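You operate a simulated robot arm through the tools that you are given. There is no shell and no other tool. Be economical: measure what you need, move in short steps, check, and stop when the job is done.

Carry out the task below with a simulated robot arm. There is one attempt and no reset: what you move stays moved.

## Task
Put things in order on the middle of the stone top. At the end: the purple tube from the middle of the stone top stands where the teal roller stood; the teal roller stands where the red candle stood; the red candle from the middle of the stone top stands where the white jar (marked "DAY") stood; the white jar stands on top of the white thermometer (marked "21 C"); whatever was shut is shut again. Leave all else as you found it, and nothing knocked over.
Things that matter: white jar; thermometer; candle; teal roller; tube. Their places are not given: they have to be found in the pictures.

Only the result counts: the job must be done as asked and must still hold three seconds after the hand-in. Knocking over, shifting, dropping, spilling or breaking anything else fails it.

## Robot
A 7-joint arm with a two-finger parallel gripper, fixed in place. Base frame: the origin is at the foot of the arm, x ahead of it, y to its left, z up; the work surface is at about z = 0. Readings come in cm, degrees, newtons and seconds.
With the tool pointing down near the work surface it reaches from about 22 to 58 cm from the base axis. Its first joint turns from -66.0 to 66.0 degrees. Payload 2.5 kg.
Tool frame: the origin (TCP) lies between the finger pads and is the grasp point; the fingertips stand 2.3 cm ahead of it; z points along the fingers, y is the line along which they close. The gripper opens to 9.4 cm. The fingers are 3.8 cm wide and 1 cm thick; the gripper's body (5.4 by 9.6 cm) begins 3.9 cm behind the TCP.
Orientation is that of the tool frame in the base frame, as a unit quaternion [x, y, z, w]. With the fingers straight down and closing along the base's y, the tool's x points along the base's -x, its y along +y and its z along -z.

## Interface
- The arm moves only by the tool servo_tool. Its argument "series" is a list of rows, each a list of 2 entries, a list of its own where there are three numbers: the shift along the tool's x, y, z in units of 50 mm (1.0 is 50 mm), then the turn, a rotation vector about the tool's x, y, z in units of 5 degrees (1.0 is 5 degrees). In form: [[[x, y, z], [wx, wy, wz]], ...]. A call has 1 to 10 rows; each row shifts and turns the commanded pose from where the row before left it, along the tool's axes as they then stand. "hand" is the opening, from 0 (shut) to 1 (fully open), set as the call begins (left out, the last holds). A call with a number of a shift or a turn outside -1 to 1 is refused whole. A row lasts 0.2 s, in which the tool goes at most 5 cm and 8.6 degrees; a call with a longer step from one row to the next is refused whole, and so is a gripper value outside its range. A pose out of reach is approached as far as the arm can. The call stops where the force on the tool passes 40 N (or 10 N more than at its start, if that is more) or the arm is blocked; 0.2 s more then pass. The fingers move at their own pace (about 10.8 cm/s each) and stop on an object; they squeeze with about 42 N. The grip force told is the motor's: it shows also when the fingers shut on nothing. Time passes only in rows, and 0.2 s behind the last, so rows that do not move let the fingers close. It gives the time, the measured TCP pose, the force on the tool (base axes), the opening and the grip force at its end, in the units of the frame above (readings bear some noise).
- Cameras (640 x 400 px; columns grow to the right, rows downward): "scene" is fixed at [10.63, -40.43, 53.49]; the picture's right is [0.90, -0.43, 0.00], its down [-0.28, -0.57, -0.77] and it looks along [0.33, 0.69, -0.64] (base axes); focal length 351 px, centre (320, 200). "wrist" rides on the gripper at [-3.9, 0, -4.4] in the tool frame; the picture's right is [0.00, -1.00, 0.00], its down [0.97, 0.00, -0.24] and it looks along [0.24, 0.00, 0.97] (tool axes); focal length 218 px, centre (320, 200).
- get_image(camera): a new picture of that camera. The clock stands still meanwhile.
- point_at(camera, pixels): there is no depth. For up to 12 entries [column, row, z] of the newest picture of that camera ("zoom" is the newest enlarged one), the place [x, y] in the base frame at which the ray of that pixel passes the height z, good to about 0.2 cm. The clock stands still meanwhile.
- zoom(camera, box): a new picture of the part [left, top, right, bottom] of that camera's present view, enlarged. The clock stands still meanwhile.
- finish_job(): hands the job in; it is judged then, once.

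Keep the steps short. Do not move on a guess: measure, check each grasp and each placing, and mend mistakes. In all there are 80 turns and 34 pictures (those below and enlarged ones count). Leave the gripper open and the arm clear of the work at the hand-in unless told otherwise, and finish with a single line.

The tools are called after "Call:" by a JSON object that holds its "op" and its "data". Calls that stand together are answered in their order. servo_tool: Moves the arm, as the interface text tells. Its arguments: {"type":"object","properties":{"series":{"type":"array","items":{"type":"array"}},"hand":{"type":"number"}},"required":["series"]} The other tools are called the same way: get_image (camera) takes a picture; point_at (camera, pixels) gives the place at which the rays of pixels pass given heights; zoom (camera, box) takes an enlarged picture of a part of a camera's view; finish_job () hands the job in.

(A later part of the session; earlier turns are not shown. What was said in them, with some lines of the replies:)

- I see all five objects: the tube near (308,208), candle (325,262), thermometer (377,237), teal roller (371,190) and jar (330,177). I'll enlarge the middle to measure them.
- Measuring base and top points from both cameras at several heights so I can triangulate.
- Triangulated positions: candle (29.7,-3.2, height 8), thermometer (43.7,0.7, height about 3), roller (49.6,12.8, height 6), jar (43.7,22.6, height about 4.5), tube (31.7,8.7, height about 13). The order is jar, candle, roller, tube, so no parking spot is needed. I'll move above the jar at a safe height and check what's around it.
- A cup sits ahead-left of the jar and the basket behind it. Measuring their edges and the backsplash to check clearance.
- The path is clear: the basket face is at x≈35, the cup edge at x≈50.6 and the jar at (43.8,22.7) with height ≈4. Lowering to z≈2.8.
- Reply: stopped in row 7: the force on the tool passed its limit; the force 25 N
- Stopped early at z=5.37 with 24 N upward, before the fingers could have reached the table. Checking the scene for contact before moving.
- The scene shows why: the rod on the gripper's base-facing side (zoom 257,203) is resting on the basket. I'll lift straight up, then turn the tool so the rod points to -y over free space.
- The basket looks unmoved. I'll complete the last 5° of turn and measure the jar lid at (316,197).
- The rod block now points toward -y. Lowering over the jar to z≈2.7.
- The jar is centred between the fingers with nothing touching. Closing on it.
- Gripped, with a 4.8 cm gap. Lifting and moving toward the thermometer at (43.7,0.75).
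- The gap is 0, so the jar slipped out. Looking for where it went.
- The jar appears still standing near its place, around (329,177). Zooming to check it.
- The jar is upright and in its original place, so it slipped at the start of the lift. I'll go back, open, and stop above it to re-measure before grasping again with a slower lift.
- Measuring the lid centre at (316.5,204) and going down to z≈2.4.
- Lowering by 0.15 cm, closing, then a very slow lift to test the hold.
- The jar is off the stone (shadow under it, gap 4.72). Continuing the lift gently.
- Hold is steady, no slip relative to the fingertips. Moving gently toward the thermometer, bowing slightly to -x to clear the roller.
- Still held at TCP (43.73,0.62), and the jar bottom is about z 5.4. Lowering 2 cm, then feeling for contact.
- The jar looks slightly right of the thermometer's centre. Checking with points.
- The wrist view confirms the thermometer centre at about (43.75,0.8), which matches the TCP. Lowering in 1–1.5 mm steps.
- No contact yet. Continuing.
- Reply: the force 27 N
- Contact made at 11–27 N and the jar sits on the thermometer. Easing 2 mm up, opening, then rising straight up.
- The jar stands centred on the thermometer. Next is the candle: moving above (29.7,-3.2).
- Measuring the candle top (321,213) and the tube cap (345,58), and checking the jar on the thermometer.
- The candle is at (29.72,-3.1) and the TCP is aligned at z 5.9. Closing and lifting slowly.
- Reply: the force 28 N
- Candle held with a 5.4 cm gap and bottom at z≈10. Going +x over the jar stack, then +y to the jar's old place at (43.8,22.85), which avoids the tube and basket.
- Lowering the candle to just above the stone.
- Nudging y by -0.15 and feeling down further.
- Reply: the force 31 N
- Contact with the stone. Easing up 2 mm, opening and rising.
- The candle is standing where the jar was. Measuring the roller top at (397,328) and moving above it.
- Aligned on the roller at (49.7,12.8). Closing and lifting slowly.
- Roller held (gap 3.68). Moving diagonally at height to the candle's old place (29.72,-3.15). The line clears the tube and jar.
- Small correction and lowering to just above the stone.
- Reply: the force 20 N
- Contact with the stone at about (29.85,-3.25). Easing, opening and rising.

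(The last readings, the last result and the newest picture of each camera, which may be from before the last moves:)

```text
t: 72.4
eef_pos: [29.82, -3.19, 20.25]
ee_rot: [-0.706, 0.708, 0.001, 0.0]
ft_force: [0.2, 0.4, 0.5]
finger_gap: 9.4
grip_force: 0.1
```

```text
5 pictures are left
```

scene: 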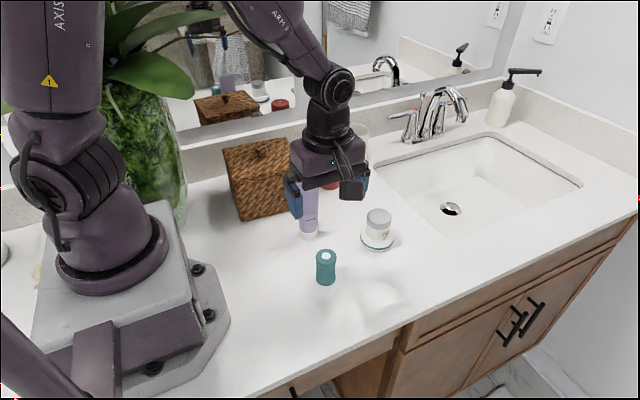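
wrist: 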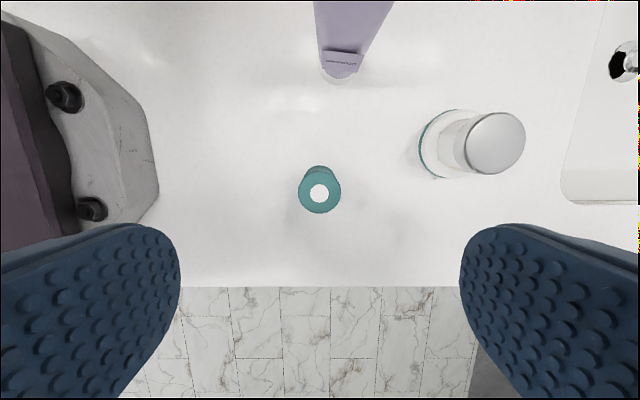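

The roller is placed. Now the tube: its crimp runs nearly along x. Checking the crimp's ends with the scene camera (295.2,183.8 and 319.2,180 as seen earlier) and the wrist view of the cap.

Call:
{"op": "point_at", "data": {"camera": "scene", "pixels": [[295.2, 183.8, 13.5], [319.2, 180, 13.5], [308, 239.5, 0], [300, 234, 0], [317.5, 232, 0]]}}

Call:
{"op": "point_at", "data": {"camera": "wrist", "pixels": [[341, 84, 0], [322, 70, 0.5], [362, 70, 0.5], [319.5, 192, 6], [495, 143, 6.8]]}}

```text
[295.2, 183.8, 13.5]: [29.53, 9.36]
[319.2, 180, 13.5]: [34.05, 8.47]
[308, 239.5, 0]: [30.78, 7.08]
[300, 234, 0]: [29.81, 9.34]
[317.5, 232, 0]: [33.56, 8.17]
```

```text
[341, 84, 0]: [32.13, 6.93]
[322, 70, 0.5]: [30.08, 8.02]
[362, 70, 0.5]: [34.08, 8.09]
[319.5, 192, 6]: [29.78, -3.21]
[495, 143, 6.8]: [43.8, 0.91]
```

Crimp angle is about -8° from x, with the tube centre near (31.7,8.85) and the top at about 13.6. Moving above it and turning 8°, then one wrist check.

Call:
{"op": "servo_tool", "data": {"series": [[[-0.3, -0.06, 0], [0, 0, 0]], [[-0.45, -0.08, 0], [0, 0, 0]], [[-0.5, -0.08, 0], [0, 0, 0]], [[-0.5, -0.08, 0], [0, 0, 0]], [[-0.4, -0.05, 0], [0, 0, 0]], [[-0.26, -0.03, 0], [0, 0, 0]], [[0, 0, 0], [0, 0, 0.8]], [[0, 0, 0], [0, 0, 0.8]], [[0, 0, 0], [0, 0, 0]]]}}

Call:
{"op": "get_image", "data": {"camera": "wrist"}}

```text
t: 74.4
eef_pos: [31.72, 8.77, 20.24]
ee_rot: [-0.655, 0.756, 0.0, 0.001]
ft_force: [-0.4, -0.5, 0.8]
finger_gap: 9.41
grip_force: 0.1
```

```text
4 pictures are left
```

wrist: 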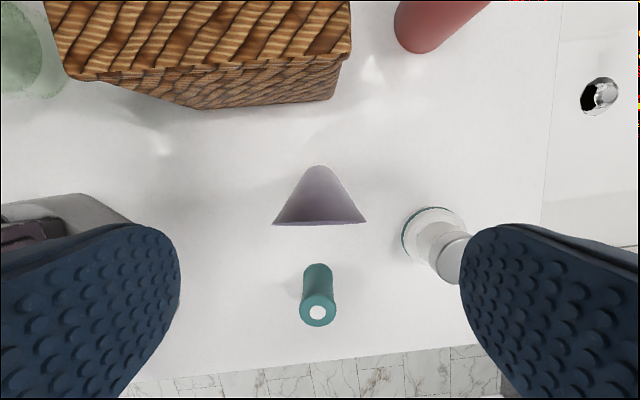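

The crimp at row 224 (columns 272–366) lies exactly along the closing line. Measuring it.

Call:
{"op": "point_at", "data": {"camera": "wrist", "pixels": [[272, 224, 13.5], [366, 223, 13.5], [319, 224, 13.5], [319, 224, 12.5], [318, 165, 0]]}}

```text
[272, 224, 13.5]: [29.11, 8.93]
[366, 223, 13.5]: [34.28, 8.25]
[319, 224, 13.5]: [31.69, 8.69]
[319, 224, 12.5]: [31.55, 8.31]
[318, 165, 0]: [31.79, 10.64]
```

Tube centre is (31.7,8.7), matching the TCP. Lowering to z≈10.2, closing, and lifting very slowly.

Call:
{"op": "servo_tool", "data": {"series": [[[0, 0, 0.4], [0, 0, 0]], [[0, 0, 0.5], [0, 0, 0]], [[0, 0, 0.45], [0, 0, 0]], [[0, 0, 0.35], [0, 0, 0]], [[0, 0, 0.2], [0, 0, 0]], [[0, 0, 0.1], [0, 0, 0]], [[0, 0, 0], [0, 0, 0]]]}}

Call:
{"op": "servo_tool", "data": {"series": [[[0, 0, 0], [0, 0, 0]], [[0, 0, 0], [0, 0, 0]], [[0, 0, 0], [0, 0, 0]], [[0, 0, 0], [0, 0, 0]]], "hand": 0}}

Call:
{"op": "servo_tool", "data": {"series": [[[0, 0, -0.03], [0, 0, 0]], [[0, 0, -0.04], [0, 0, 0]], [[0, 0, -0.04], [0, 0, 0]], [[0, 0, -0.04], [0, 0, 0]], [[0, 0, -0.04], [0, 0, 0]], [[0, 0, 0], [0, 0, 0]]]}}

Call:
{"op": "zoom", "data": {"camera": "scene", "box": [250, 120, 390, 260]}}

```text
t: 76.0
eef_pos: [31.65, 8.84, 10.39]
ee_rot: [-0.655, 0.755, 0.0, 0.001]
ft_force: [-0.9, 0.0, -0.1]
finger_gap: 9.38
grip_force: 0.0
```

```text
t: 77.0
eef_pos: [31.6, 8.73, 10.15]
ee_rot: [-0.655, 0.756, 0.001, 0.001]
ft_force: [-0.1, 0.1, -0.6]
finger_gap: 4.77
grip_force: 42.2
```

```text
t: 78.4
eef_pos: [31.75, 8.8, 11.17]
ee_rot: [-0.656, 0.755, 0.0, 0.001]
ft_force: [-0.5, -0.2, -2.5]
finger_gap: 4.77
grip_force: 42.0
```

```text
2.86 times, centred on (320, 190) of scene
```

zoom: 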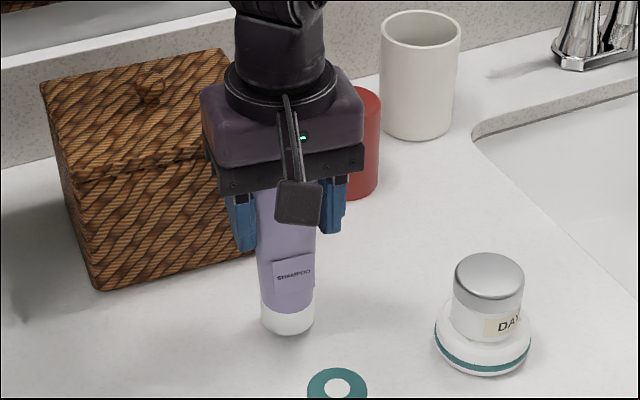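

The tube is held (gap 4.77, about 2.5 N load). Lifting a bit more, then moving gently to the roller's old place (49.7,12.8), midway between the candle and jar stack.

Call:
{"op": "servo_tool", "data": {"series": [[[0, 0, -0.04], [0, 0, 0]], [[0, 0, -0.08], [0, 0, 0]], [[0, 0, -0.12], [0, 0, 0]], [[0, 0, -0.12], [0, 0, 0]], [[0, 0, -0.08], [0, 0, 0]], [[0, 0, -0.04], [0, 0, 0]], [[0, 0, 0], [0, 0, 0]]]}}

Call:
{"op": "servo_tool", "data": {"series": [[[-0.023, -0.06, 0], [0, 0, 0]], [[-0.045, -0.12, 0], [0, 0, 0]], [[-0.068, -0.18, 0], [0, 0, 0]], [[-0.091, -0.24, 0], [0, 0, 0]], [[-0.098, -0.26, 0], [0, 0, 0]], [[-0.098, -0.26, 0], [0, 0, 0]], [[-0.091, -0.24, 0], [0, 0, 0]], [[-0.068, -0.18, 0], [0, 0, 0]], [[-0.045, -0.12, 0], [0, 0, 0]], [[-0.023, -0.06, 0], [0, 0, 0]]]}}

Call:
{"op": "servo_tool", "data": {"series": [[[-0.023, -0.06, 0], [0, 0, 0]], [[-0.045, -0.12, 0], [0, 0, 0]], [[-0.068, -0.18, 0], [0, 0, 0]], [[-0.091, -0.24, 0], [0, 0, 0]], [[-0.098, -0.26, 0], [0, 0, 0]], [[-0.098, -0.26, 0], [0, 0, 0]], [[-0.091, -0.24, 0], [0, 0, 0]], [[-0.068, -0.18, 0], [0, 0, 0]], [[-0.045, -0.12, 0], [0, 0, 0]], [[-0.023, -0.06, 0], [0, 0, 0]]]}}

Call:
{"op": "zoom", "data": {"camera": "scene", "box": [300, 110, 440, 250]}}

```text
t: 80.0
eef_pos: [31.78, 8.78, 13.55]
ee_rot: [-0.656, 0.755, 0.001, 0.002]
ft_force: [-0.6, -0.4, -1.4]
finger_gap: 4.75
grip_force: 42.3
```

```text
t: 82.2
eef_pos: [40.63, 10.78, 13.54]
ee_rot: [-0.655, 0.755, 0.001, 0.0]
ft_force: [-0.3, -0.9, -1.6]
finger_gap: 4.77
grip_force: 41.8
```

```text
t: 84.4
eef_pos: [49.63, 12.77, 13.53]
ee_rot: [-0.656, 0.755, 0.001, 0.0]
ft_force: [0.2, -0.4, -1.5]
finger_gap: 4.77
grip_force: 42.0
```

```text
2.86 times, centred on (370, 180) of scene
```

zoom: 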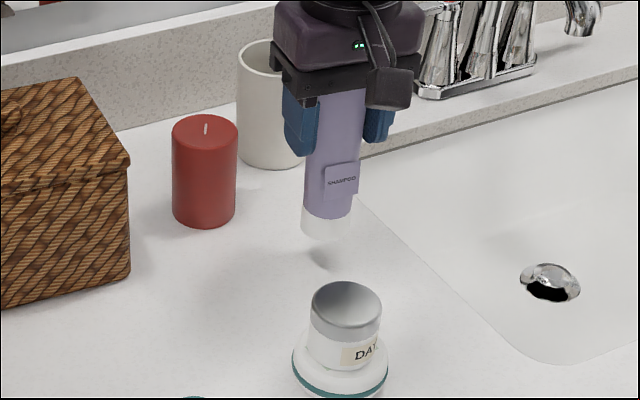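

The tube hangs upright above the spot. Lowering 3 cm, then feeling for the stone.

Call:
{"op": "servo_tool", "data": {"series": [[[0, 0, 0.04], [0, 0, 0]], [[0, 0, 0.1], [0, 0, 0]], [[0, 0, 0.14], [0, 0, 0]], [[0, 0, 0.14], [0, 0, 0]], [[0, 0, 0.1], [0, 0, 0]], [[0, 0, 0.06], [0, 0, 0]], [[0, 0, 0.03], [0, 0, 0]], [[0, 0, 0], [0, 0, 0]]]}}

Call:
{"op": "servo_tool", "data": {"series": [[[0, 0, 0.02], [0, 0, 0]], [[0, 0, 0.01], [0, 0, 0]], [[0, 0, 0], [0, 0, 0]]]}}

Call:
{"op": "servo_tool", "data": {"series": [[[0, 0, 0.02], [0, 0, 0]], [[0, 0, 0.01], [0, 0, 0]], [[0, 0, 0], [0, 0, 0]]]}}

```text
t: 86.2
eef_pos: [49.55, 12.79, 10.59]
ee_rot: [-0.656, 0.755, 0.0, 0.001]
ft_force: [0.2, 0.4, -3.2]
finger_gap: 4.76
grip_force: 42.8
```

```text
t: 87.0
eef_pos: [49.64, 12.72, 10.33]
ee_rot: [-0.655, 0.755, 0.0, 0.001]
ft_force: [0.2, 0.6, -1.3]
finger_gap: 4.78
grip_force: 42.2
```

```text
t: 87.8
eef_pos: [49.66, 12.76, 10.27]
ee_rot: [-0.656, 0.755, 0.001, 0.001]
ft_force: [0.4, 0.7, -0.9]
finger_gap: 4.79
grip_force: 42.0
```

No clear contact yet. Continuing in tiny steps.

Call:
{"op": "servo_tool", "data": {"series": [[[0, 0, 0.02], [0, 0, 0]], [[0, 0, 0.01], [0, 0, 0]], [[0, 0, 0], [0, 0, 0]]]}}

```text
t: 88.6
eef_pos: [49.63, 12.69, 10.18]
ee_rot: [-0.655, 0.755, -0.001, 0.002]
ft_force: [-3.1, -0.7, 13.2]
finger_gap: 4.78
grip_force: 41.7
```

Contact (13 N). Easing 1 mm, opening, and rising straight up clear of the tube.

Call:
{"op": "servo_tool", "data": {"series": [[[0, 0, -0.015], [0, 0, 0]], [[0, 0, 0], [0, 0, 0]]]}}

Call:
{"op": "servo_tool", "data": {"series": [[[0, 0, 0], [0, 0, 0]], [[0, 0, 0], [0, 0, 0]], [[0, 0, 0], [0, 0, 0]], [[0, 0, 0], [0, 0, 0]], [[0, 0, -0.1], [0, 0, 0]], [[0, 0, -0.3], [0, 0, 0]], [[0, 0, -0.5], [0, 0, 0]], [[0, 0, -0.6], [0, 0, 0]], [[0, 0, -0.5], [0, 0, 0]], [[0, 0, -0.2], [0, 0, 0]]], "hand": 1}}

Call:
{"op": "servo_tool", "data": {"series": [[[0.2, 0.4, -0.2], [0, 0, 0]], [[0.2, 0.5, -0.2], [0, 0, 0]], [[0.2, 0.5, -0.2], [0, 0, 0]], [[0.2, 0.5, 0], [0, 0, 0]], [[0.2, 0.4, 0], [0, 0, 0]], [[0.1, 0.2, 0], [0, 0, 0]]]}}

Call:
{"op": "get_image", "data": {"camera": "scene"}}

```text
t: 89.2
eef_pos: [49.73, 12.85, 10.05]
ee_rot: [-0.655, 0.756, -0.001, 0.002]
ft_force: [0.6, -0.5, 9.8]
finger_gap: 4.79
grip_force: 42.5
```

```text
t: 91.4
eef_pos: [49.54, 12.69, 21.24]
ee_rot: [-0.656, 0.755, -0.001, 0.002]
ft_force: [0.2, -0.1, 0.3]
finger_gap: 9.4
grip_force: 0.1
```

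```text
t: 92.8
eef_pos: [36.48, 9.06, 24.06]
ee_rot: [-0.655, 0.756, 0.0, 0.001]
ft_force: [0.9, 0.0, -1.0]
finger_gap: 9.4
grip_force: 0.1
```

```text
1 pictures are left
```

scene: 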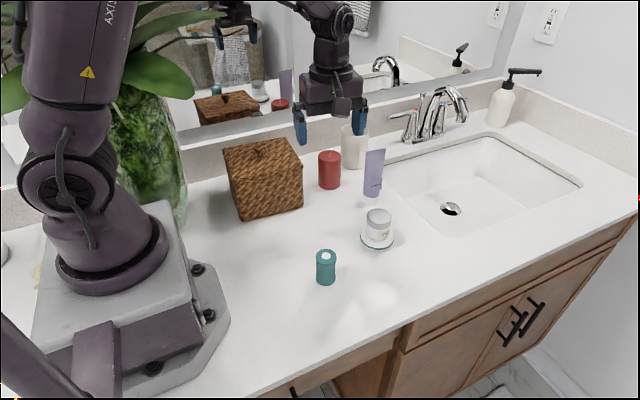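

All four pieces stand upright in their new places, the basket and cup look unmoved, and the gripper is open and clear. Handing in.

Call:
{"op": "finish_job", "data": {}}

```text
The job is handed in.
```

Job handed in: the jar is on the thermometer, and the candle, roller and tube are in their asked-for places, all upright; on the way the gripper briefly pressed on the basket and the jar slipped once at the lift, but neither showed any shift in the pictures.
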